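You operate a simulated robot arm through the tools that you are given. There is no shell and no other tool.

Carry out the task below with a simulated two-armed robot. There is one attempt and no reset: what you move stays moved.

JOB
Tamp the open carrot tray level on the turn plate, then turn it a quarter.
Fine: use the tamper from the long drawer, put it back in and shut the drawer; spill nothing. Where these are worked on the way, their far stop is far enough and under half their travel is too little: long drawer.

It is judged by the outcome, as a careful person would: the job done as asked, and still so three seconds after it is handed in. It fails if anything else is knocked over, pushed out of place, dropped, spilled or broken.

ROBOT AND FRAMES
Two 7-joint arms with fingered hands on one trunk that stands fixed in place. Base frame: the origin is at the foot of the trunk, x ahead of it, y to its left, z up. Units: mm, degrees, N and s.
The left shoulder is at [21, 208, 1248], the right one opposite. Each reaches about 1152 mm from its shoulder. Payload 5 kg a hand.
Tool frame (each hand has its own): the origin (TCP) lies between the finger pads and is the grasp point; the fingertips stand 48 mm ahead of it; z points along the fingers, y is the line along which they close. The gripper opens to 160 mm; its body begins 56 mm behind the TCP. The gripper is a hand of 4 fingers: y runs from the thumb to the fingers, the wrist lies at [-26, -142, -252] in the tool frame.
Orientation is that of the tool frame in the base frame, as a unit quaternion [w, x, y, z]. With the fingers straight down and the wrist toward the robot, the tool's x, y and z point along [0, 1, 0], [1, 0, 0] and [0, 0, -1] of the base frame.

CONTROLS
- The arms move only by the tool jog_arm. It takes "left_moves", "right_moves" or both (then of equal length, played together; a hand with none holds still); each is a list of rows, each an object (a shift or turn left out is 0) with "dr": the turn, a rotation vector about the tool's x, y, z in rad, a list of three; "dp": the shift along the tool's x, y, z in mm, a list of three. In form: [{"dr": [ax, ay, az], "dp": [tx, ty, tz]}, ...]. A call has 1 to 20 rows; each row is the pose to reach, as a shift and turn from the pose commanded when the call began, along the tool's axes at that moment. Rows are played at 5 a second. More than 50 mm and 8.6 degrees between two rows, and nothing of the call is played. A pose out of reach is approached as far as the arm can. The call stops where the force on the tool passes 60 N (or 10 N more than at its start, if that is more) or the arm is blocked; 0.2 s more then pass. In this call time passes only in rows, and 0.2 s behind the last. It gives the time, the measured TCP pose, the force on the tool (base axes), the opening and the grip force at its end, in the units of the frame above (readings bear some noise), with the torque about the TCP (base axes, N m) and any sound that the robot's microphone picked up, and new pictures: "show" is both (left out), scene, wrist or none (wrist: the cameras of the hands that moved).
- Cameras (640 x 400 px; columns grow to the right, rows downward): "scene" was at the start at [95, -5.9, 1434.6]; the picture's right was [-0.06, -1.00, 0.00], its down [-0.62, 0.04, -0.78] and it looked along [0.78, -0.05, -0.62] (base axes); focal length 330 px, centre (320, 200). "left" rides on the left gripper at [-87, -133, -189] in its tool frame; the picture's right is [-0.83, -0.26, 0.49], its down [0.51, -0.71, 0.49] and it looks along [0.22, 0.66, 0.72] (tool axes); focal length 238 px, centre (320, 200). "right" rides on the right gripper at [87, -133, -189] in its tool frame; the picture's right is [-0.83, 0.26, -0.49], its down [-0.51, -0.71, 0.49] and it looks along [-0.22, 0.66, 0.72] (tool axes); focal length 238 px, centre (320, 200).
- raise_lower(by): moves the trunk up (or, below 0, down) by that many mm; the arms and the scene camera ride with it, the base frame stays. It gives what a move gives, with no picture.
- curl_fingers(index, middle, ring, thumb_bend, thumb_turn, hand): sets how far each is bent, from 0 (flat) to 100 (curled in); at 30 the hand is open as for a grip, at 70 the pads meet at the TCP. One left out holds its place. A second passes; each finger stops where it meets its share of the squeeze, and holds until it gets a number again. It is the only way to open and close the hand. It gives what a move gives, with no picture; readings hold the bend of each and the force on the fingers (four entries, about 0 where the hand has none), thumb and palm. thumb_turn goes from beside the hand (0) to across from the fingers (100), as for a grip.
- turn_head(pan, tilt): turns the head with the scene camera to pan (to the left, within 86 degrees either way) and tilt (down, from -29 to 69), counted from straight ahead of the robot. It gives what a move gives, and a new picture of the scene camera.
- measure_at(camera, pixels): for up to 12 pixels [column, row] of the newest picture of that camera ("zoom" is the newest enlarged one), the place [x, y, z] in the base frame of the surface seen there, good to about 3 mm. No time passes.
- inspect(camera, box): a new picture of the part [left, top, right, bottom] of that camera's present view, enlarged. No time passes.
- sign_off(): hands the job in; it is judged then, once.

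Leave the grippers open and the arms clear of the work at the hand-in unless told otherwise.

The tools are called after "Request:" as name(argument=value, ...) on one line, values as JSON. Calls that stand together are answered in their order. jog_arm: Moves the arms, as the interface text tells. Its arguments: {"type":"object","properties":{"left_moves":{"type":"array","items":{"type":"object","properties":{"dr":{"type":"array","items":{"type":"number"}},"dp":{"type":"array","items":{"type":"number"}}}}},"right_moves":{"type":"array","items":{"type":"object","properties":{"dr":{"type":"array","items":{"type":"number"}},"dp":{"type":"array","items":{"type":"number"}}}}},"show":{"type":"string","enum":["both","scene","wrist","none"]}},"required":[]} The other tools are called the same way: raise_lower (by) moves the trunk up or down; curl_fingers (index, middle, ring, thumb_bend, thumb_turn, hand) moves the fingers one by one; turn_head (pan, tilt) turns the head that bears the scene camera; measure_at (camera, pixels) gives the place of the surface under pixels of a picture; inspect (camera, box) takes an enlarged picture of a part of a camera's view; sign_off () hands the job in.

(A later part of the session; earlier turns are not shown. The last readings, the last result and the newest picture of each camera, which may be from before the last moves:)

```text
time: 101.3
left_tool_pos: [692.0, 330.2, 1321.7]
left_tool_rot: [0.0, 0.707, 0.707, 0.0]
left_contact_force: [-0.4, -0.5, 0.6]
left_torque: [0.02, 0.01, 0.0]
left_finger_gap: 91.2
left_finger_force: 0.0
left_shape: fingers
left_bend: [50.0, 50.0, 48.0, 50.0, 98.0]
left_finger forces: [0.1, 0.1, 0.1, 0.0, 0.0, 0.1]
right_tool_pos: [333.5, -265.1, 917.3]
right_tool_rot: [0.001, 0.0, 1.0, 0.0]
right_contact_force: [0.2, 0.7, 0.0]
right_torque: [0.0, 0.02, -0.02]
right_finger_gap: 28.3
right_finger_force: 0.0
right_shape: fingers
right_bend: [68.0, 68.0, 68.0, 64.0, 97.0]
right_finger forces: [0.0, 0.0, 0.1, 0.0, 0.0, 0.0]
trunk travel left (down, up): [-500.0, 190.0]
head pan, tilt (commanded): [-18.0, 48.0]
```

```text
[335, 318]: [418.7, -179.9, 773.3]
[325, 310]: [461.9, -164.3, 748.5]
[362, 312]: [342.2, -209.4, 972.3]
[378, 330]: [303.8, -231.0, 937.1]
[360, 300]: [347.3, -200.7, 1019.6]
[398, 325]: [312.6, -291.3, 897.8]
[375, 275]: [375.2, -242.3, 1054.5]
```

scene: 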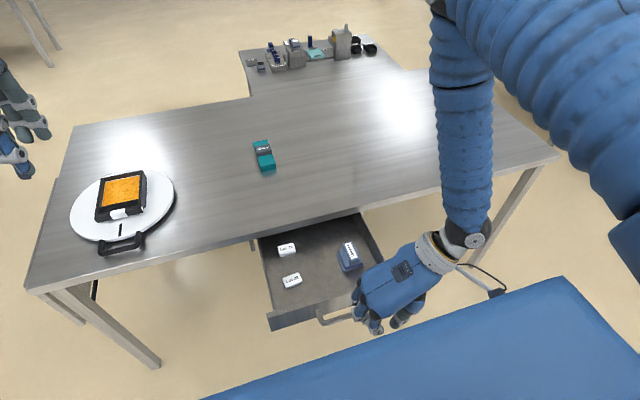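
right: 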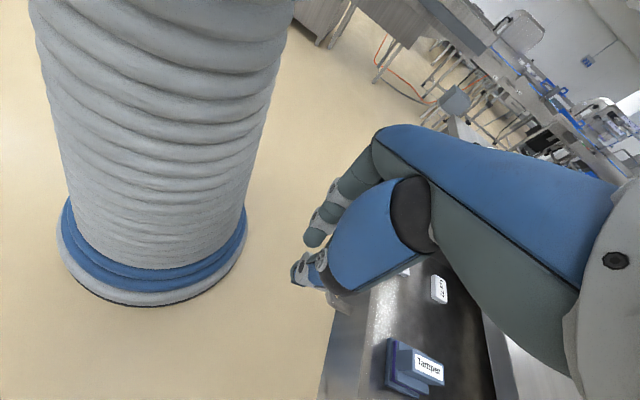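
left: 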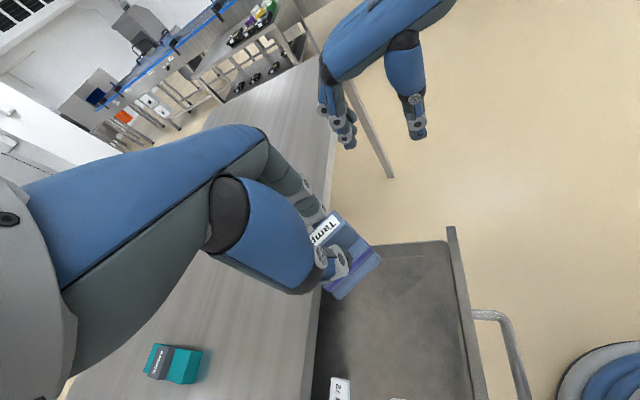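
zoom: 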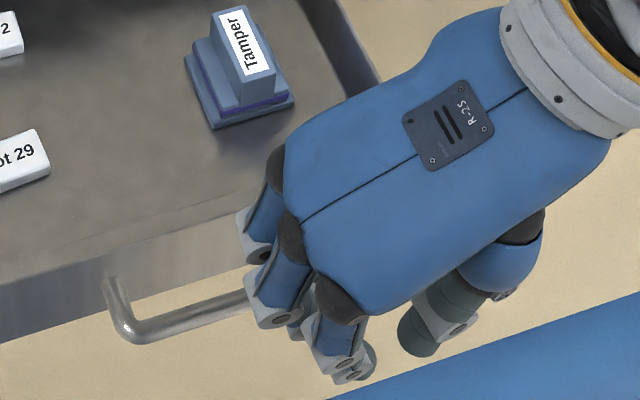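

I'll lower the fist to z≈795 at y≈−205 in front of the bar.

Request:
jog_arm(right_moves=[{"dp": [0, 20, 30]}, {"dp": [0, 40, 60]}, {"dp": [0, 60, 92]}, {"dp": [0, 62, 122]}], show="scene")

Request:
inspect(camera="scene", box=[270, 240, 430, 340])

```text
time: 102.3
left_tool_pos: [692.7, 331.9, 1322.2]
left_tool_rot: [0.0, 0.707, 0.708, -0.001]
left_contact_force: [0.3, -0.9, 1.5]
left_torque: [0.05, 0.09, 0.02]
left_finger_gap: 91.1
left_finger_force: 0.0
left_shape: fingers
left_bend: [50.0, 50.0, 48.0, 50.0, 98.0]
left_finger forces: [0.0, 0.0, 0.0, 0.1, 0.0, 0.0]
right_tool_pos: [330.3, -204.2, 793.2]
right_tool_rot: [0.0, 0.0, 1.0, 0.001]
right_contact_force: [1.9, 0.2, 0.1]
right_torque: [0.03, 0.07, -0.03]
right_finger_gap: 27.8
right_finger_force: 0.0
right_shape: fingers
right_bend: [68.0, 68.0, 68.0, 64.0, 97.0]
right_finger forces: [0.0, 0.0, 0.0, 0.1, 0.0, 0.0]
trunk travel left (down, up): [-500.0, 190.0]
head pan, tilt (commanded): [-18.0, 48.0]
```

scene: 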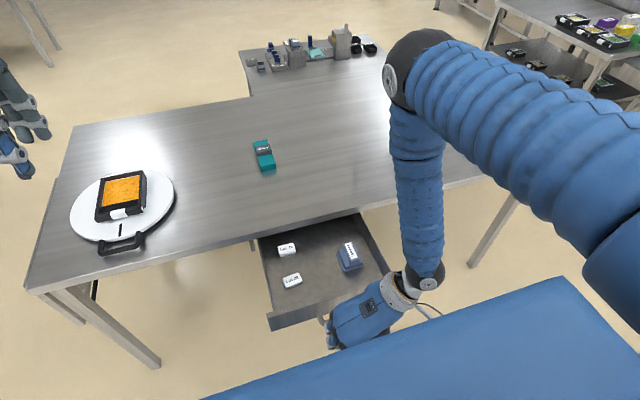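

```text
4.00 times, centred on (350, 290) of scene
```

zoom: 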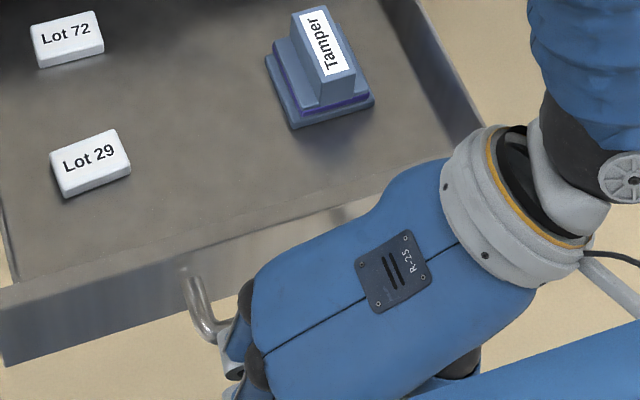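

Fist is positioned before the bar. I'll push forward slowly.

Request:
jog_arm(right_moves=[{"dp": [-8, 0, 0]}, {"dp": [-14, 0, 0]}, {"dp": [-19, 0, 0]}, {"dp": [-23, 0, 0]}, {"dp": [-27, 0, 0]}, {"dp": [-31, 0, 0]}, {"dp": [-36, 0, 0]}, {"dp": [-42, 0, 0]}, {"dp": [-48, 0, 0]}, {"dp": [-55, 0, 0]}], show="scene")

Request:
inspect(camera="scene", box=[250, 210, 430, 330])

```text
time: 104.5
left_tool_pos: [690.6, 332.4, 1323.0]
left_tool_rot: [0.0, 0.707, 0.708, 0.0]
left_contact_force: [-0.4, 0.7, -1.0]
left_torque: [-0.01, 0.03, 0.01]
left_finger_gap: 91.0
left_finger_force: 0.0
left_shape: fingers
left_bend: [50.0, 50.0, 48.0, 50.0, 98.0]
left_finger forces: [0.0, 0.0, 0.0, 0.1, 0.1, 0.0]
right_tool_pos: [384.4, -202.6, 792.5]
right_tool_rot: [0.0, 0.0, 1.0, 0.0]
right_contact_force: [-2.0, -0.4, 0.1]
right_torque: [0.01, 0.02, 0.08]
right_finger_gap: 28.0
right_finger_force: 0.5
right_shape: fingers
right_bend: [68.0, 68.0, 68.0, 64.0, 97.0]
right_finger forces: [0.1, 0.0, 1.0, 0.1, 0.0, 0.1]
trunk travel left (down, up): [-500.0, 190.0]
head pan, tilt (commanded): [-18.0, 48.0]
```

scene: 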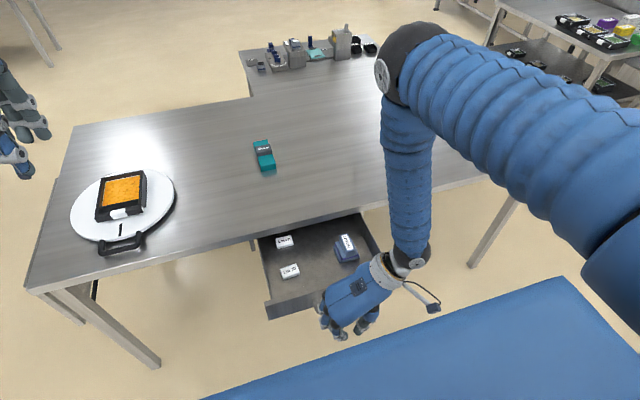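

```text
3.33 times, centred on (340, 270) of scene
```

zoom: 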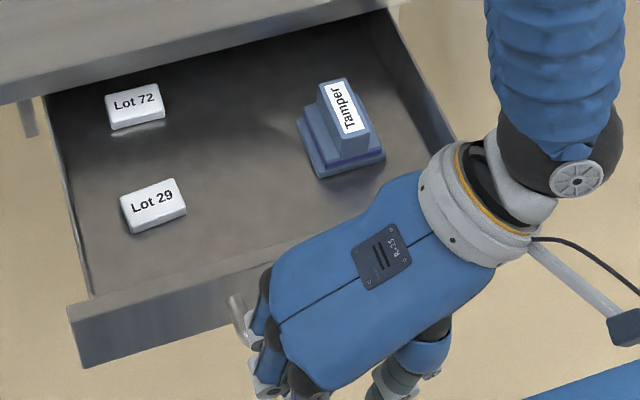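

The drawer is sliding in (ring finger 1 N). Continuing slowly for 190 mm.

Request:
jog_arm(right_moves=[{"dp": [-7, 0, 0]}, {"dp": [-16, 0, 0]}, {"dp": [-26, 0, 0]}, {"dp": [-36, 0, 0]}, {"dp": [-46, 0, 0]}, {"dp": [-56, 0, 0]}, {"dp": [-66, 0, 0]}, {"dp": [-76, 0, 0]}, {"dp": [-86, 0, 0]}, {"dp": [-96, 0, 0]}, {"dp": [-106, 0, 0]}, {"dp": [-116, 0, 0]}, {"dp": [-126, 0, 0]}, {"dp": [-136, 0, 0]}, {"dp": [-146, 0, 0]}, {"dp": [-156, 0, 0]}, {"dp": [-166, 0, 0]}, {"dp": [-175, 0, 0]}, {"dp": [-183, 0, 0]}, {"dp": [-190, 0, 0]}], show="scene")

Request:
inspect(camera="scene", box=[240, 190, 420, 310])

```text
time: 108.7
left_tool_pos: [691.6, 330.2, 1322.4]
left_tool_rot: [0.0, 0.707, 0.707, 0.0]
left_contact_force: [0.7, -0.2, 0.0]
left_torque: [-0.01, 0.02, 0.04]
left_finger_gap: 91.2
left_finger_force: 0.0
left_shape: fingers
left_bend: [50.0, 50.0, 48.0, 50.0, 98.0]
left_finger forces: [0.0, 0.0, 0.1, 0.0, 0.1, 0.0]
right_tool_pos: [574.5, -200.6, 793.2]
right_tool_rot: [0.0, -0.001, 1.0, 0.0]
right_contact_force: [-1.3, -1.0, 0.6]
right_torque: [0.01, -0.01, 0.01]
right_finger_gap: 28.1
right_finger_force: 0.5
right_shape: fingers
right_bend: [68.0, 68.0, 68.0, 64.0, 97.0]
right_finger forces: [0.1, 0.0, 0.9, 0.1, 0.0, 0.1]
trunk travel left (down, up): [-500.0, 190.0]
head pan, tilt (commanded): [-18.0, 48.0]
```

scene: 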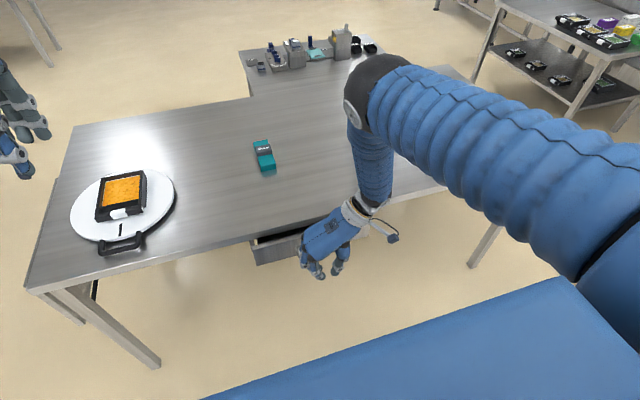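

```text
3.33 times, centred on (330, 250) of scene
```

zoom: 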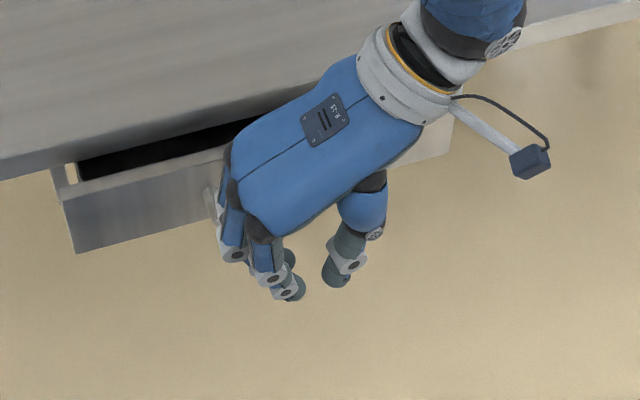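

Nearly closed. Measuring how far remains and the clearance of the hand to the table edge.

Request:
measure_at(camera="zoom", pixels=[[130, 215], [90, 225], [220, 165], [420, 150], [150, 150], [330, 80], [340, 60], [240, 150]])

```text
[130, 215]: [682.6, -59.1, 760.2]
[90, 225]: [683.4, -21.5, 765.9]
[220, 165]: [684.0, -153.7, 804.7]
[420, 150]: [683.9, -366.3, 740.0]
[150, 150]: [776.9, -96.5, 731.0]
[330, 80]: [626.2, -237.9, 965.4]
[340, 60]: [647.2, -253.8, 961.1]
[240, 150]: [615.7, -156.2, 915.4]
```

Panel is at x≈683; closed position is 727. Pushing 45 mm more slowly.

Request:
jog_arm(right_moves=[{"dp": [-6, 0, 0]}, {"dp": [-13, 0, 0]}, {"dp": [-20, 0, 0]}, {"dp": [-27, 0, 0]}, {"dp": [-33, 0, 0]}, {"dp": [-38, 0, 0]}, {"dp": [-42, 0, 0]}, {"dp": [-45, 0, 0]}], show="scene")

Request:
inspect(camera="scene", box=[240, 190, 420, 310])

```text
time: 110.5
left_tool_pos: [690.9, 331.0, 1322.8]
left_tool_rot: [0.0, 0.707, 0.707, 0.001]
left_contact_force: [-0.8, 1.0, -0.6]
left_torque: [0.02, 0.01, 0.01]
left_finger_gap: 91.1
left_finger_force: 0.0
left_shape: fingers
left_bend: [50.0, 50.0, 48.0, 50.0, 98.0]
left_finger forces: [0.1, 0.0, 0.0, 0.1, 0.0, 0.1]
right_tool_pos: [619.0, -202.3, 792.3]
right_tool_rot: [0.0, 0.0, 1.0, 0.001]
right_contact_force: [-3.2, -1.0, 0.4]
right_torque: [0.03, 0.08, 0.05]
right_finger_gap: 28.0
right_finger_force: 1.5
right_shape: fingers
right_bend: [68.0, 68.0, 68.0, 64.0, 97.0]
right_finger forces: [0.0, 0.0, 3.1, 0.1, 0.1, 0.1]
trunk travel left (down, up): [-500.0, 190.0]
head pan, tilt (commanded): [-18.0, 48.0]
```

scene: 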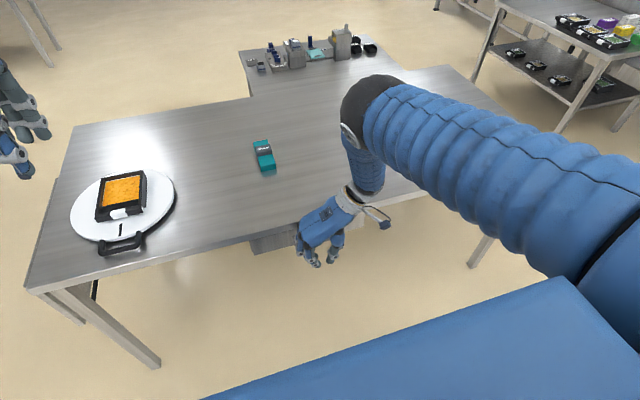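

```text
3.33 times, centred on (330, 250) of scene
```

zoom: 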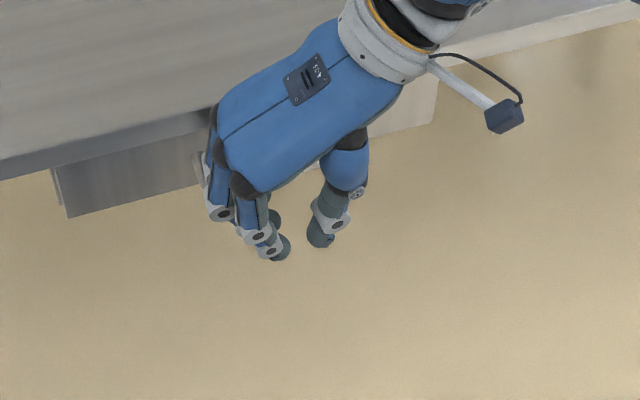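

Request:
measure_at(camera="zoom", pixels=[[110, 185], [80, 200], [160, 165], [420, 110], [150, 130], [180, 150]])

Request:
jog_arm(right_moves=[{"dp": [-2, 0, 0]}, {"dp": [-4, 0, 0]}], show="none")

```text
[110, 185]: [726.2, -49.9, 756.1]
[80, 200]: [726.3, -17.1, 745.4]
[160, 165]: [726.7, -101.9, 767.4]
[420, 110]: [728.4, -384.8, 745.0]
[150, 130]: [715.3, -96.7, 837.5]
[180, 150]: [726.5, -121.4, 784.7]
```

```text
time: 111.1
left_tool_pos: [689.4, 330.7, 1323.1]
left_tool_rot: [0.0, 0.707, 0.707, 0.001]
left_contact_force: [-0.5, -0.5, -0.2]
left_torque: [0.03, -0.01, 0.03]
left_finger_gap: 91.2
left_finger_force: 0.1
left_shape: fingers
left_bend: [50.0, 50.0, 48.0, 50.0, 98.0]
left_finger forces: [0.1, 0.1, 0.1, 0.1, 0.1, 0.0]
right_tool_pos: [622.1, -202.6, 792.7]
right_tool_rot: [-0.001, 0.0, 1.0, 0.0]
right_contact_force: [-15.3, 0.7, -0.1]
right_torque: [0.04, 0.34, 0.34]
right_finger_gap: 27.8
right_finger_force: 7.3
right_shape: fingers
right_bend: [68.0, 68.0, 68.0, 64.0, 97.0]
right_finger forces: [0.1, 0.0, 14.3, 0.0, 0.0, 0.1]
trunk travel left (down, up): [-500.0, 190.0]
head pan, tilt (commanded): [-18.0, 48.0]
```

The drawer is fully shut (panel x≈726.5, firm 15 N). I'll back the right hand off and raise it.

Request:
jog_arm(right_moves=[{"dp": [10, 0, 0]}, {"dp": [30, 0, 0]}, {"dp": [60, 0, 0]}, {"dp": [95, 0, 0]}, {"dp": [120, -10, -20]}, {"dp": [130, -30, -60]}, {"dp": [130, -50, -100]}, {"dp": [130, -70, -140]}, {"dp": [120, -90, -180]}, {"dp": [110, -110, -215]}, {"dp": [100, -135, -245]}, {"dp": [90, -160, -275]}], show="scene")

Request:
curl_fingers(hand="right", index=30, middle=30, ring=30, thumb_bend=30)

```text
time: 113.7
left_tool_pos: [690.4, 330.1, 1322.7]
left_tool_rot: [0.001, 0.707, 0.708, 0.001]
left_contact_force: [-0.5, -0.4, -0.1]
left_torque: [0.04, 0.0, 0.02]
left_finger_gap: 91.1
left_finger_force: 0.1
left_shape: fingers
left_bend: [50.0, 50.0, 48.0, 50.0, 98.0]
left_finger forces: [0.0, 0.1, 0.0, 0.0, 0.0, 0.0]
right_tool_pos: [533.8, -363.4, 1067.9]
right_tool_rot: [0.0, -0.001, 1.0, 0.001]
right_contact_force: [-0.4, 0.5, -0.2]
right_torque: [0.01, -0.07, 0.01]
right_finger_gap: 28.0
right_finger_force: 0.0
right_shape: fingers
right_bend: [68.0, 68.0, 68.0, 64.0, 97.0]
right_finger forces: [0.0, 0.0, 0.1, 0.1, 0.1, 0.0]
trunk travel left (down, up): [-500.0, 190.0]
head pan, tilt (commanded): [-18.0, 48.0]
```

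scene: 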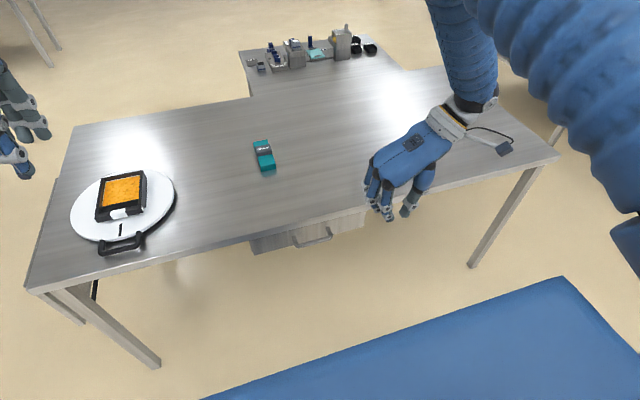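

```text
time: 114.7
left_tool_pos: [689.4, 330.6, 1322.2]
left_tool_rot: [0.001, 0.706, 0.708, 0.001]
left_contact_force: [0.5, 0.2, 0.0]
left_torque: [0.0, 0.01, -0.04]
left_finger_gap: 91.0
left_finger_force: 0.0
left_shape: fingers
left_bend: [50.0, 50.0, 48.0, 50.0, 98.0]
left_finger forces: [0.0, 0.1, 0.0, 0.0, 0.1, 0.0]
right_tool_pos: [533.5, -365.2, 1067.5]
right_tool_rot: [0.0, 0.0, 1.0, 0.0]
right_contact_force: [1.0, 0.4, -0.3]
right_torque: [0.07, 0.02, 0.0]
right_finger_gap: 169.5
right_finger_force: 0.1
right_shape: fingers
right_bend: [30.0, 30.0, 30.0, 30.0, 97.0]
right_finger forces: [0.0, 0.0, 0.0, 0.0, 0.0, 0.0]
trunk travel left (down, up): [-500.0, 190.0]
head pan, tilt (commanded): [-18.0, 48.0]
```

Drawer closed, right hand open and clear. I'll lower the trunk back 200 mm and look at the plate.

Request:
raise_lower(by=-200)

Request:
turn_head(pan=18, tilt=46)

Request:
inspect(camera="scene", box=[220, 90, 400, 220])

```text
time: 116.8
left_tool_pos: [691.0, 330.7, 1123.0]
left_tool_rot: [0.001, 0.706, 0.708, 0.0]
left_contact_force: [-0.5, 0.1, 0.8]
left_torque: [-0.01, 0.0, 0.02]
left_finger_gap: 91.0
left_finger_force: 0.1
left_shape: fingers
left_bend: [50.0, 50.0, 48.0, 50.0, 98.0]
left_finger forces: [0.1, 0.1, 0.0, 0.0, 0.0, 0.1]
right_tool_pos: [533.9, -364.8, 867.9]
right_tool_rot: [-0.001, 0.0, 1.0, 0.0]
right_contact_force: [-0.3, 0.1, -0.7]
right_torque: [0.0, -0.04, 0.01]
right_finger_gap: 169.4
right_finger_force: 0.0
right_shape: fingers
right_bend: [30.0, 30.0, 30.0, 30.0, 97.0]
right_finger forces: [0.0, 0.0, 0.0, 0.0, 0.0, 0.0]
trunk travel left (down, up): [-300.0, 390.0]
head pan, tilt (commanded): [-18.0, 48.0]
```

```text
time: 117.9
left_tool_pos: [689.8, 331.5, 1121.4]
left_tool_rot: [0.0, 0.707, 0.708, 0.001]
left_contact_force: [0.8, 0.4, 0.0]
left_torque: [0.01, 0.02, 0.02]
left_finger_gap: 91.2
left_finger_force: 0.0
left_shape: fingers
left_bend: [50.0, 50.0, 48.0, 50.0, 98.0]
left_finger forces: [0.0, 0.0, 0.1, 0.1, 0.1, 0.0]
right_tool_pos: [532.6, -363.4, 867.9]
right_tool_rot: [0.0, 0.0, 1.0, 0.0]
right_contact_force: [-0.1, -0.4, 0.2]
right_torque: [0.03, 0.0, 0.02]
right_finger_gap: 169.7
right_finger_force: 0.0
right_shape: fingers
right_bend: [30.0, 30.0, 30.0, 30.0, 97.0]
right_finger forces: [0.0, 0.0, 0.0, 0.0, 0.0, 0.0]
trunk travel left (down, up): [-300.0, 390.0]
head pan, tilt (commanded): [18.0, 46.0]
```

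scene: 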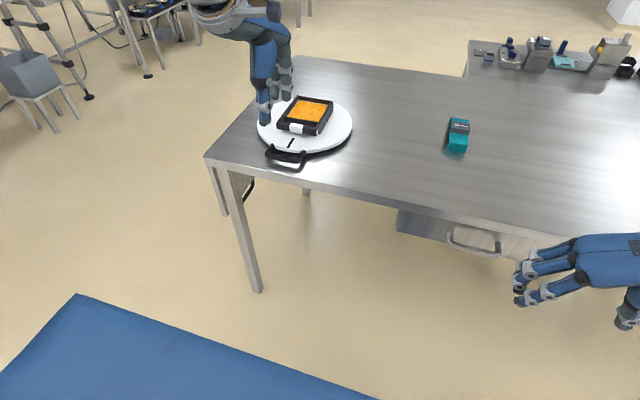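

```text
3.08 times, centred on (310, 155) of scene
```

zoom: 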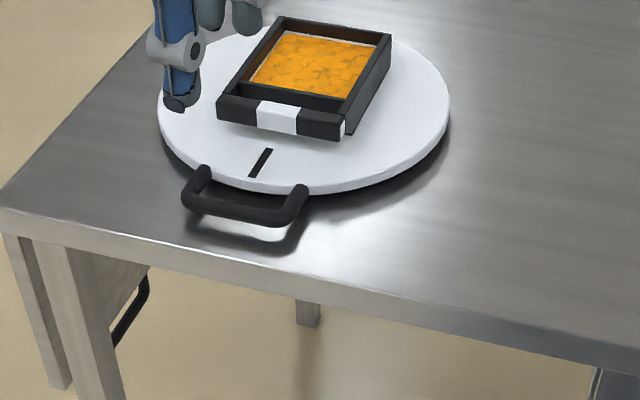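

Zooming into the plate's handle to measure its posts and bar.

Request:
inspect(camera="scene", box=[260, 130, 320, 175])

```text
8.89 times, centred on (290, 152) of scene
```

zoom: 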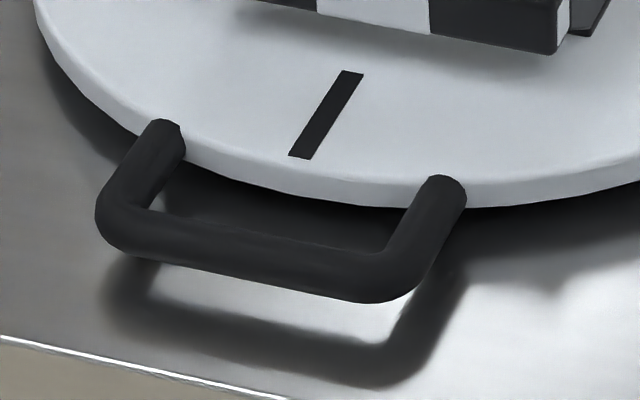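

Request:
measure_at(camera="zoom", pixels=[[160, 128], [445, 182], [110, 210], [375, 270], [240, 235], [240, 255], [135, 165], [420, 220], [350, 75], [300, 155], [250, 200], [330, 210]])

```text
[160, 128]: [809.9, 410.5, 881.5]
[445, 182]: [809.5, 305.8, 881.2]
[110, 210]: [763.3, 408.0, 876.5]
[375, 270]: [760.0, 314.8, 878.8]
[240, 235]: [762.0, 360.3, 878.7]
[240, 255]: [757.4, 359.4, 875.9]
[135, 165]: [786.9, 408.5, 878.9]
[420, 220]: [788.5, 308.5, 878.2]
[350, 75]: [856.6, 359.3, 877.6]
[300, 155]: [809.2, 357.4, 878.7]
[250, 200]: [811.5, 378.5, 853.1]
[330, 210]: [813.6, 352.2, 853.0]
```

Handle posts at y≈409 and 306, x 761–812, tube z≈862–879. I'll shape the left hand with only the index extended, other fingers curled, to push the far-left post around.

Request:
curl_fingers(hand="left", index=55, middle=98, ring=98, thumb_bend=35)

Request:
inspect(camera="scene", box=[200, 0, 360, 140])

Request:
inspect(camera="left", box=[160, 80, 480, 380])

```text
time: 118.9
left_tool_pos: [690.6, 331.5, 1122.2]
left_tool_rot: [0.001, 0.707, 0.708, 0.001]
left_contact_force: [-0.2, -1.0, -0.2]
left_torque: [0.01, -0.01, 0.0]
left_finger_gap: 111.0
left_finger_force: 0.0
left_shape: fingers
left_bend: [55.0, 98.0, 98.0, 35.0, 98.0]
left_finger forces: [0.1, 0.1, 0.0, 0.0, 0.0, 0.0]
right_tool_pos: [532.9, -364.2, 868.3]
right_tool_rot: [0.001, 0.0, 1.0, 0.001]
right_contact_force: [0.2, -0.5, 0.3]
right_torque: [-0.01, 0.02, 0.02]
right_finger_gap: 169.5
right_finger_force: 0.1
right_shape: fingers
right_bend: [30.0, 30.0, 30.0, 30.0, 97.0]
right_finger forces: [0.0, 0.1, 0.0, 0.1, 0.1, 0.0]
trunk travel left (down, up): [-300.0, 390.0]
head pan, tilt (commanded): [18.0, 46.0]
```

```text
2.86 times, centred on (280, 70) of scene
```

zoom: 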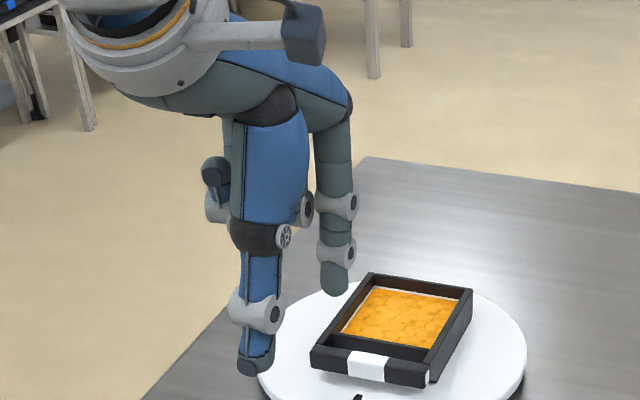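

```text
1.33 times, centred on (320, 230) of left
```

zoom: 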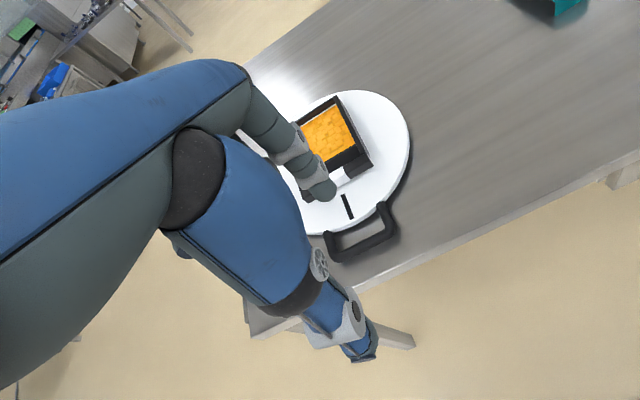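

Request:
inspect(camera="scene", box=[240, 30, 320, 140])

```text
3.64 times, centred on (280, 85) of scene
```

zoom: 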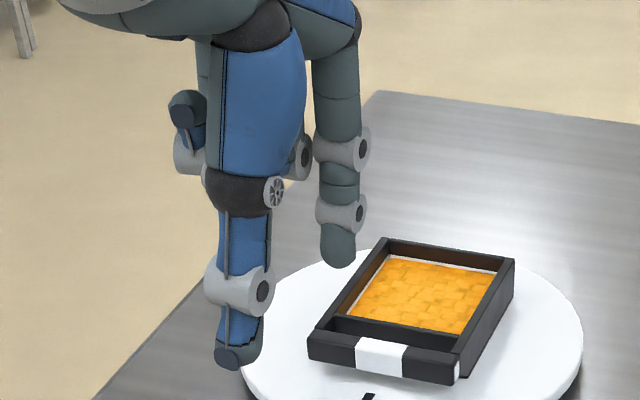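

Request:
measure_at(camera="zoom", pixels=[[338, 262], [340, 245], [230, 358], [235, 340], [190, 165], [185, 110], [300, 170], [345, 150]])

```text
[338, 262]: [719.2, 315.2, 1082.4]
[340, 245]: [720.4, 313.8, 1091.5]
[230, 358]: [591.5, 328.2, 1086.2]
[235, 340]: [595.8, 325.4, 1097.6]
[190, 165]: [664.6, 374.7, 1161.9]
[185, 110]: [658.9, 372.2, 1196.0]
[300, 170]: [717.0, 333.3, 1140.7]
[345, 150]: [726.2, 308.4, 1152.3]
```

Index tip is at about (+36,−15,−42) from the TCP; the curled fingers are well above. I'll move the index to just left of the handle's left post (787,445) and lower it to z≈857.

Request:
jog_arm(left_moves=[{"dp": [35, 15, 0]}, {"dp": [70, 30, 0]}, {"dp": [100, 45, 0]}, {"dp": [128.5, 60, 0]}, {"dp": [128.5, 60, 45]}, {"dp": [128.5, 60, 90]}, {"dp": [128.5, 60, 130]}, {"dp": [128.5, 60, 165]}, {"dp": [128.5, 60, 190]}], show="both")

Request:
inspect(camera="scene", box=[230, 90, 330, 180])

```text
time: 120.9
left_tool_pos: [752.2, 460.7, 933.6]
left_tool_rot: [0.001, 0.706, 0.708, 0.001]
left_contact_force: [0.9, 0.1, 0.3]
left_torque: [-0.04, 0.09, -0.01]
left_finger_gap: 110.9
left_finger_force: 0.2
left_shape: fingers
left_bend: [55.0, 98.0, 98.0, 35.0, 98.0]
left_finger forces: [0.0, 0.0, 0.0, 0.0, 0.1, 0.0]
right_tool_pos: [534.1, -363.9, 868.0]
right_tool_rot: [0.001, 0.0, 1.0, 0.0]
right_contact_force: [0.0, 0.5, 0.3]
right_torque: [-0.07, 0.03, 0.02]
right_finger_gap: 169.7
right_finger_force: 0.2
right_shape: fingers
right_bend: [30.0, 30.0, 30.0, 30.0, 97.0]
right_finger forces: [0.0, 0.0, 0.0, 0.0, 0.0, 0.0]
trunk travel left (down, up): [-300.0, 390.0]
head pan, tilt (commanded): [18.0, 46.0]
```

scene: 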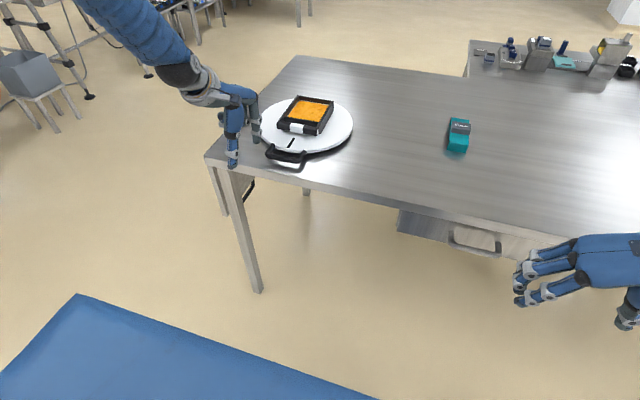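
left: 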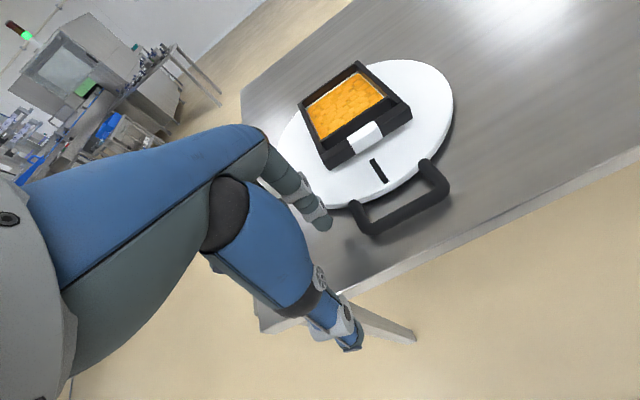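

```text
4.44 times, centred on (280, 135) of scene
```

zoom: 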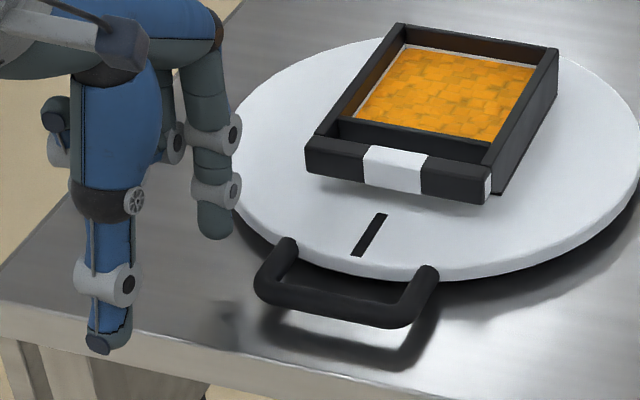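

Request:
measure_at(camera="zoom", pixels=[[215, 232], [215, 215], [228, 220], [105, 345], [170, 150], [60, 150], [285, 245], [275, 260]])

```text
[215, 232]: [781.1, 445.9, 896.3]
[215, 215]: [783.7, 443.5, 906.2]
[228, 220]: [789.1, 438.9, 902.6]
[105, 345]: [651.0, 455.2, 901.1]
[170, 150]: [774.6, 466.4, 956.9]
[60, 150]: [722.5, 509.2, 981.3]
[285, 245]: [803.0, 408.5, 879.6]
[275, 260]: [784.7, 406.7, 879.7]
```

Index tip is left of the post with clearance. Lowering 34 mm.

Request:
jog_arm(left_moves=[{"dp": [0, 0, 15]}, {"dp": [0, 0, 27]}, {"dp": [0, 0, 34]}], show="none")

Request:
inspect(camera="scene", box=[230, 90, 330, 180])

Request:
measure_at(camera="zoom", pixels=[[213, 262], [213, 250], [225, 245], [205, 245]])

```text
time: 121.7
left_tool_pos: [753.1, 458.9, 904.5]
left_tool_rot: [0.002, 0.706, 0.708, 0.003]
left_contact_force: [-1.1, 0.1, 20.3]
left_torque: [-0.33, -0.96, 0.0]
left_finger_gap: 109.2
left_finger_force: 10.2
left_shape: fingers
left_bend: [56.0, 98.0, 98.0, 35.0, 98.0]
left_finger forces: [20.6, 0.1, 0.0, 0.0, 0.0, 0.0]
right_tool_pos: [533.2, -364.9, 869.1]
right_tool_rot: [0.0, 0.001, 1.0, 0.0]
right_contact_force: [0.9, 0.3, -0.5]
right_torque: [0.02, -0.02, -0.02]
right_finger_gap: 169.8
right_finger_force: 0.0
right_shape: fingers
right_bend: [30.0, 30.0, 30.0, 30.0, 97.0]
right_finger forces: [0.0, 0.0, 0.1, 0.0, 0.1, 0.0]
trunk travel left (down, up): [-300.0, 390.0]
head pan, tilt (commanded): [18.0, 46.0]
```

```text
4.44 times, centred on (280, 135) of scene
```

zoom: 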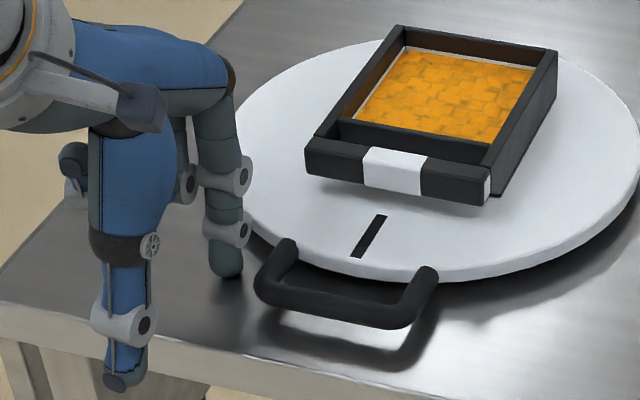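

```text
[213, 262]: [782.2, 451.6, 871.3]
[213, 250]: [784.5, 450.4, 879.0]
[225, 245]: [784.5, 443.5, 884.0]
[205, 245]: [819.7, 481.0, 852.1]
```

The fingertip has touched the table (20 N). I'll raise 7 mm so it clears.

Request:
jog_arm(left_moves=[{"dp": [0, 0, -10]}], show="none")

Request:
inspect(camera="scene", box=[240, 120, 300, 175])

```text
time: 122.1
left_tool_pos: [749.4, 461.5, 907.9]
left_tool_rot: [-0.001, 0.706, 0.708, -0.001]
left_contact_force: [0.2, -0.2, -0.6]
left_torque: [0.03, -0.02, 0.01]
left_finger_gap: 111.1
left_finger_force: 0.1
left_shape: fingers
left_bend: [55.0, 98.0, 98.0, 35.0, 98.0]
left_finger forces: [0.0, 0.0, 0.0, 0.0, 0.1, 0.0]
right_tool_pos: [533.8, -363.5, 867.6]
right_tool_rot: [0.0, 0.001, 1.0, 0.0]
right_contact_force: [-0.1, -0.2, -0.5]
right_torque: [0.01, -0.03, 0.01]
right_finger_gap: 169.7
right_finger_force: 0.1
right_shape: fingers
right_bend: [30.0, 30.0, 30.0, 30.0, 97.0]
right_finger forces: [0.0, 0.0, 0.0, 0.1, 0.1, 0.1]
trunk travel left (down, up): [-300.0, 390.0]
head pan, tilt (commanded): [18.0, 46.0]
```

```text
7.27 times, centred on (270, 148) of scene
```

zoom: 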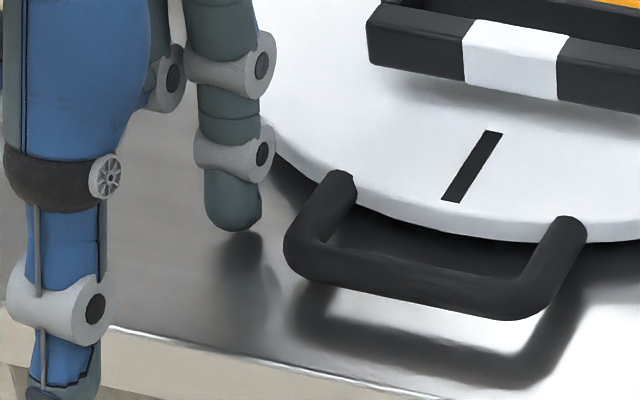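

Request:
measure_at(camera="zoom", pixels=[[235, 215], [258, 210], [210, 210], [235, 190], [330, 190], [300, 235], [345, 180], [560, 225]])

```text
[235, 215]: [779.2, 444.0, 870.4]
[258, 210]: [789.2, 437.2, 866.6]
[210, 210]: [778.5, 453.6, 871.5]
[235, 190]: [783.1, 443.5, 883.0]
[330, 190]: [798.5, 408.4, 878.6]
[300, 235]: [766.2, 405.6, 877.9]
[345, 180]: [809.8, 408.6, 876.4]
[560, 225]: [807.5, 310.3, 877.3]
```

Index is at ≈(788,445), radius ≈9, clear of the table. I'll push the post around along the arc about (953,356), first 45°.

Request:
jog_arm(left_moves=[{"dp": [-8.5, -1.5, 0]}, {"dp": [-16.1, 1.9, 0]}, {"dp": [-21.8, -0.5, 0]}, {"dp": [-30.5, -3.8, 0]}, {"dp": [-39.4, -6.6, 0]}, {"dp": [-50, -9.3, 0]}, {"dp": [-60.7, -11.3, 0]}, {"dp": [-71.4, -12.7, 0]}, {"dp": [-82.3, -13.4, 0]}, {"dp": [-93.2, -13.4, 0]}, {"dp": [-104, -12.8, 0]}, {"dp": [-114.8, -11.5, 0]}, {"dp": [-125.5, -9.6, 0]}, {"dp": [-136.1, -7, 0]}, {"dp": [-146.5, -3.8, 0]}, {"dp": [-154.3, -0.9, 0]}], show="scene")

Request:
inspect(camera="scene", box=[230, 80, 390, 190])

```text
time: 125.5
left_tool_pos: [750.4, 306.4, 909.3]
left_tool_rot: [0.0, 0.707, 0.708, 0.0]
left_contact_force: [-0.2, 0.3, 0.4]
left_torque: [0.04, 0.01, 0.02]
left_finger_gap: 110.6
left_finger_force: 0.1
left_shape: fingers
left_bend: [55.0, 98.0, 98.0, 35.0, 98.0]
left_finger forces: [0.4, 0.0, 0.0, 0.0, 0.1, 0.1]
right_tool_pos: [534.1, -363.7, 867.9]
right_tool_rot: [0.0, 0.0, 1.0, 0.0]
right_contact_force: [0.7, -0.4, 0.5]
right_torque: [0.01, -0.01, -0.03]
right_finger_gap: 169.8
right_finger_force: 0.1
right_shape: fingers
right_bend: [30.0, 30.0, 30.0, 30.0, 97.0]
right_finger forces: [0.0, 0.0, 0.0, 0.0, 0.0, 0.0]
trunk travel left (down, up): [-300.0, 390.0]
head pan, tilt (commanded): [18.0, 46.0]
```

scene: 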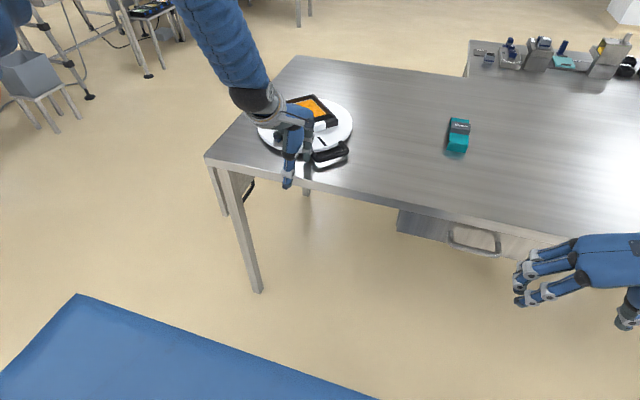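

```text
3.64 times, centred on (310, 135) of scene
```

zoom: 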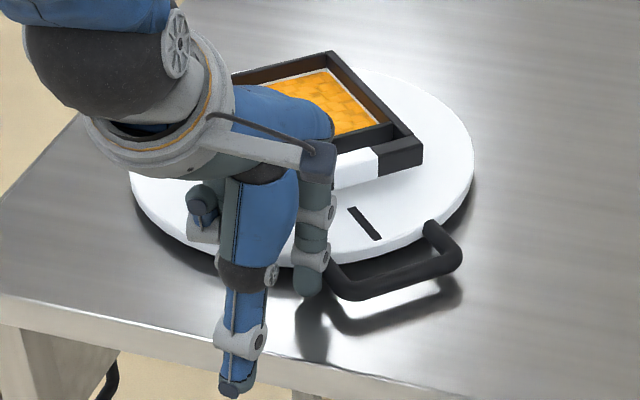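

The plate and tray turn together; about 45° done. Continuing the arc to just short of 90°.

Request:
jog_arm(left_moves=[{"dp": [-9.4, 4.1, 0]}, {"dp": [-19.1, 9, 0]}, {"dp": [-28.5, 14.5, 0]}, {"dp": [-37.6, 20.5, 0]}, {"dp": [-46.2, 27.1, 0]}, {"dp": [-54.5, 34.2, 0]}, {"dp": [-62.2, 41.7, 0]}, {"dp": [-69.6, 49.8, 0]}, {"dp": [-76.4, 58.3, 0]}, {"dp": [-82.6, 67.2, 0]}, {"dp": [-88.3, 76.4, 0]}, {"dp": [-91.4, 81.8, 0]}, {"dp": [-94.2, 87.4, 0]}, {"dp": [-95.5, 90.2, 0]}], show="scene")

Request:
inspect(camera="scene", box=[240, 70, 400, 190])

```text
time: 128.5
left_tool_pos: [839.8, 209.5, 908.2]
left_tool_rot: [0.0, 0.706, 0.708, 0.0]
left_contact_force: [0.8, 0.7, 0.1]
left_torque: [-0.04, -0.01, 0.01]
left_finger_gap: 110.5
left_finger_force: 0.1
left_shape: fingers
left_bend: [55.0, 98.0, 98.0, 35.0, 98.0]
left_finger forces: [0.0, 0.0, 0.0, 0.0, 0.0, 0.1]
right_tool_pos: [533.0, -363.7, 867.3]
right_tool_rot: [0.0, -0.001, 1.0, 0.0]
right_contact_force: [0.1, 0.0, 0.1]
right_torque: [-0.01, 0.02, 0.01]
right_finger_gap: 169.6
right_finger_force: 0.1
right_shape: fingers
right_bend: [30.0, 30.0, 30.0, 30.0, 97.0]
right_finger forces: [0.0, 0.0, 0.0, 0.0, 0.0, 0.0]
trunk travel left (down, up): [-300.0, 390.0]
head pan, tilt (commanded): [18.0, 46.0]
```

scene: 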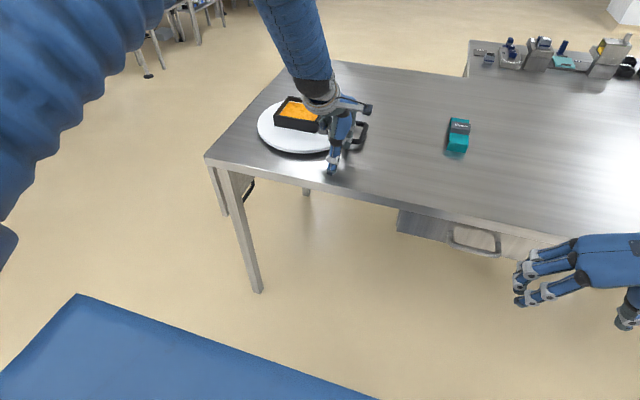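

```text
3.33 times, centred on (320, 130) of scene
```

zoom: 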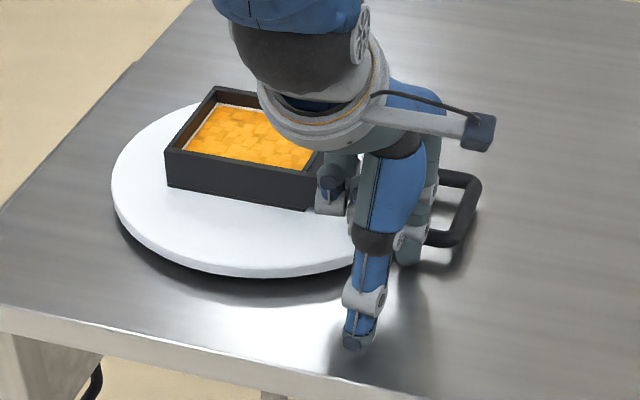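

Close to 90°. I'll measure the handle and the tray edges to compute the angle.

Request:
measure_at(camera="zoom", pixels=[[435, 238], [460, 235], [475, 190], [460, 178], [170, 152], [300, 172], [218, 92], [180, 125], [190, 160], [280, 175]])

```text
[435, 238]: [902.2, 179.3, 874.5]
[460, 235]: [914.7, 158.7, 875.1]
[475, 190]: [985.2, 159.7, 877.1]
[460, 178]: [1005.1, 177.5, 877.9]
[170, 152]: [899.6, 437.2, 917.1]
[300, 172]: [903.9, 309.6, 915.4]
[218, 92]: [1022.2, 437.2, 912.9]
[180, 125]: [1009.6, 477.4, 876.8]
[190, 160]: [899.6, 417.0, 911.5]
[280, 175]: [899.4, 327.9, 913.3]
```

The handle bar runs along x within about 1°, and the tray's sides too: ≈90°. I'll withdraw the finger away from the post and lift the hand clear to verify.

Request:
jog_arm(left_moves=[{"dp": [0, -10, 0]}, {"dp": [0, -30, 0]}, {"dp": [0, -40, -20]}, {"dp": [0, -50, -60]}, {"dp": [10, -60, -100]}, {"dp": [20, -75, -140]}, {"dp": [30, -90, -180]}, {"dp": [50, -110, -220]}, {"dp": [70, -130, -240]}], show="scene")

Request:
inspect(camera="scene", box=[240, 80, 400, 180])

```text
time: 130.5
left_tool_pos: [709.1, 280.3, 1149.1]
left_tool_rot: [0.0, 0.707, 0.707, -0.001]
left_contact_force: [-0.1, -0.2, -1.3]
left_torque: [-0.05, -0.12, 0.01]
left_finger_gap: 110.3
left_finger_force: 0.0
left_shape: fingers
left_bend: [55.0, 98.0, 98.0, 35.0, 98.0]
left_finger forces: [0.0, 0.0, 0.0, 0.0, 0.1, 0.1]
right_tool_pos: [533.0, -364.3, 868.5]
right_tool_rot: [0.0, 0.0, 1.0, 0.001]
right_contact_force: [-0.2, 0.1, -0.7]
right_torque: [-0.04, -0.03, 0.0]
right_finger_gap: 169.7
right_finger_force: 0.1
right_shape: fingers
right_bend: [30.0, 30.0, 30.0, 30.0, 97.0]
right_finger forces: [0.1, 0.1, 0.0, 0.1, 0.1, 0.0]
trunk travel left (down, up): [-300.0, 390.0]
head pan, tilt (commanded): [18.0, 46.0]
```

scene: 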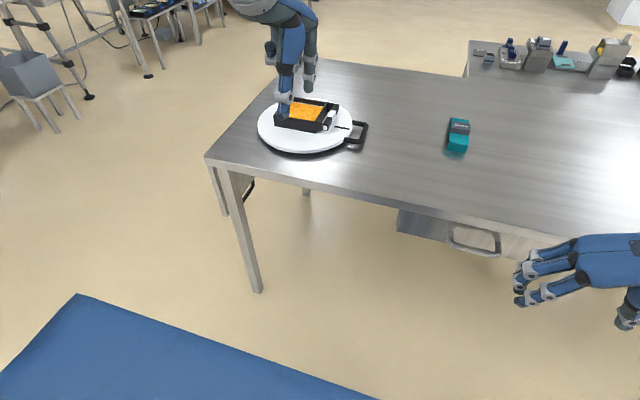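

```text
4.00 times, centred on (320, 130) of scene
```

zoom: 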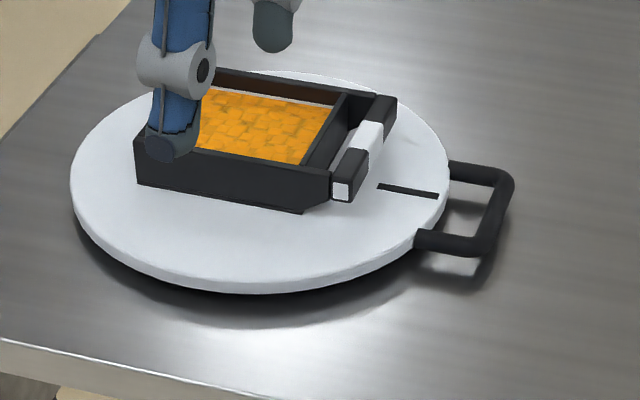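

The hand still covers part of the view. I'll move the left hand further out and open it.

Request:
jog_arm(left_moves=[{"dp": [35, -25, 0]}, {"dp": [70, -50, 0]}, {"dp": [105, -75, 0]}, {"dp": [140, -100, 0]}], show="none")

Request:
curl_fingers(hand="left", index=30, middle=30, ring=30, thumb_bend=30)

Request:
turn_head(pan=16, tilt=44)

Request:
inspect(camera="scene", box=[250, 75, 410, 175])

```text
time: 131.5
left_tool_pos: [610.4, 421.2, 1147.8]
left_tool_rot: [0.002, 0.707, 0.707, 0.0]
left_contact_force: [-0.9, 1.3, -0.8]
left_torque: [-0.03, -0.09, 0.03]
left_finger_gap: 111.0
left_finger_force: 0.0
left_shape: fingers
left_bend: [55.0, 98.0, 98.0, 35.0, 97.0]
left_finger forces: [0.1, 0.1, 0.0, 0.0, 0.1, 0.0]
right_tool_pos: [533.6, -363.2, 869.2]
right_tool_rot: [0.001, 0.0, 1.0, -0.001]
right_contact_force: [-1.8, 0.8, -0.2]
right_torque: [-0.13, -0.05, 0.03]
right_finger_gap: 169.8
right_finger_force: 0.1
right_shape: fingers
right_bend: [30.0, 30.0, 30.0, 30.0, 97.0]
right_finger forces: [0.0, 0.0, 0.1, 0.0, 0.0, 0.1]
trunk travel left (down, up): [-300.0, 390.0]
head pan, tilt (commanded): [18.0, 46.0]
```

```text
time: 132.5
left_tool_pos: [609.9, 419.9, 1146.9]
left_tool_rot: [0.0, 0.706, 0.708, 0.0]
left_contact_force: [0.0, -0.1, 0.0]
left_torque: [0.0, 0.01, 0.0]
left_finger_gap: 169.8
left_finger_force: 0.1
left_shape: fingers
left_bend: [30.0, 30.0, 30.0, 30.0, 97.0]
left_finger forces: [0.0, 0.1, 0.0, 0.1, 0.0, 0.0]
right_tool_pos: [533.1, -363.8, 869.1]
right_tool_rot: [0.0, 0.0, 1.0, 0.0]
right_contact_force: [0.8, -0.3, 0.4]
right_torque: [0.0, 0.04, -0.02]
right_finger_gap: 169.9
right_finger_force: 0.1
right_shape: fingers
right_bend: [30.0, 30.0, 30.0, 30.0, 97.0]
right_finger forces: [0.1, 0.0, 0.0, 0.0, 0.1, 0.1]
trunk travel left (down, up): [-300.0, 390.0]
head pan, tilt (commanded): [18.0, 46.0]
```

```text
time: 133.1
left_tool_pos: [609.8, 419.4, 1147.0]
left_tool_rot: [0.0, 0.706, 0.708, 0.0]
left_contact_force: [-1.0, -0.7, 0.6]
left_torque: [0.01, 0.0, 0.02]
left_finger_gap: 169.6
left_finger_force: 0.1
left_shape: fingers
left_bend: [30.0, 30.0, 30.0, 30.0, 97.0]
left_finger forces: [0.0, 0.0, 0.1, 0.0, 0.1, 0.0]
right_tool_pos: [533.4, -365.4, 868.9]
right_tool_rot: [0.0, -0.001, 1.0, 0.0]
right_contact_force: [0.2, 0.4, 0.6]
right_torque: [0.0, 0.01, -0.02]
right_finger_gap: 169.8
right_finger_force: 0.2
right_shape: fingers
right_bend: [30.0, 30.0, 30.0, 30.0, 97.0]
right_finger forces: [0.1, 0.1, 0.0, 0.0, 0.0, 0.1]
trunk travel left (down, up): [-300.0, 390.0]
head pan, tilt (commanded): [16.0, 44.0]
```

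scene: 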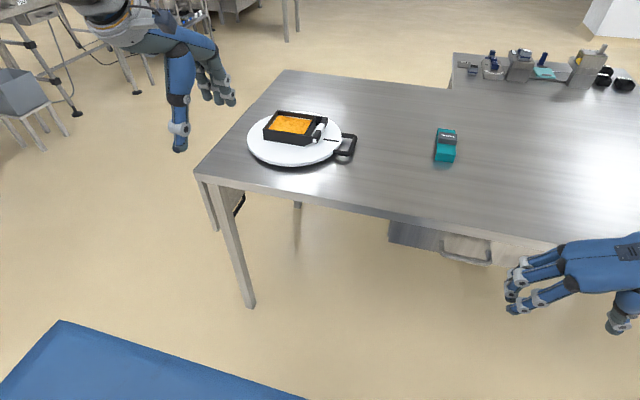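

```text
4.00 times, centred on (330, 125) of scene
```

zoom: 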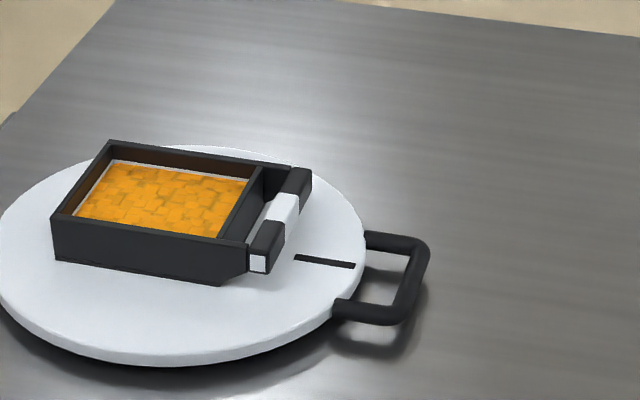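

Clear view. I'll measure the mark and handle for the final angle.

Request:
inspect(camera="scene", box=[300, 110, 370, 170])

```text
6.67 times, centred on (335, 140) of scene
```

zoom: 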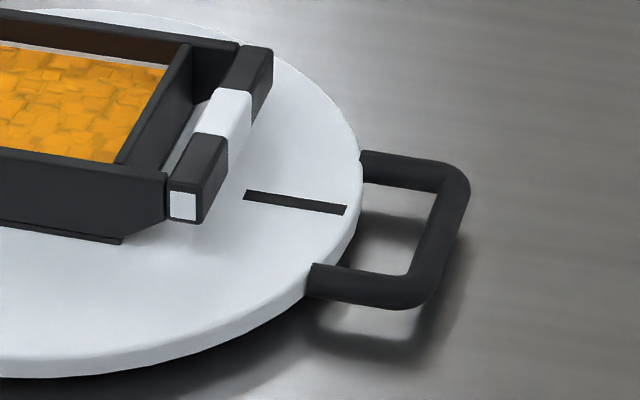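

Request:
measure_at(camera="zoom", pixels=[[248, 195], [343, 210], [295, 203], [315, 272], [370, 160], [410, 295], [440, 175], [430, 240], [405, 283], [440, 195], [190, 175], [260, 60]])

```text
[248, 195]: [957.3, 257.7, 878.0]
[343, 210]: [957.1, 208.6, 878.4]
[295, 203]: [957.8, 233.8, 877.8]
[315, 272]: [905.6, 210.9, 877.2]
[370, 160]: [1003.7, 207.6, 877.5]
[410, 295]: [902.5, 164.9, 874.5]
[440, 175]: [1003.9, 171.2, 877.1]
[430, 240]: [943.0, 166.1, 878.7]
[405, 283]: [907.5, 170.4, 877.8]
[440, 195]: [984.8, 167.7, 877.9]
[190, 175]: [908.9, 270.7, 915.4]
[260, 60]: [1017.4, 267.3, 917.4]
```

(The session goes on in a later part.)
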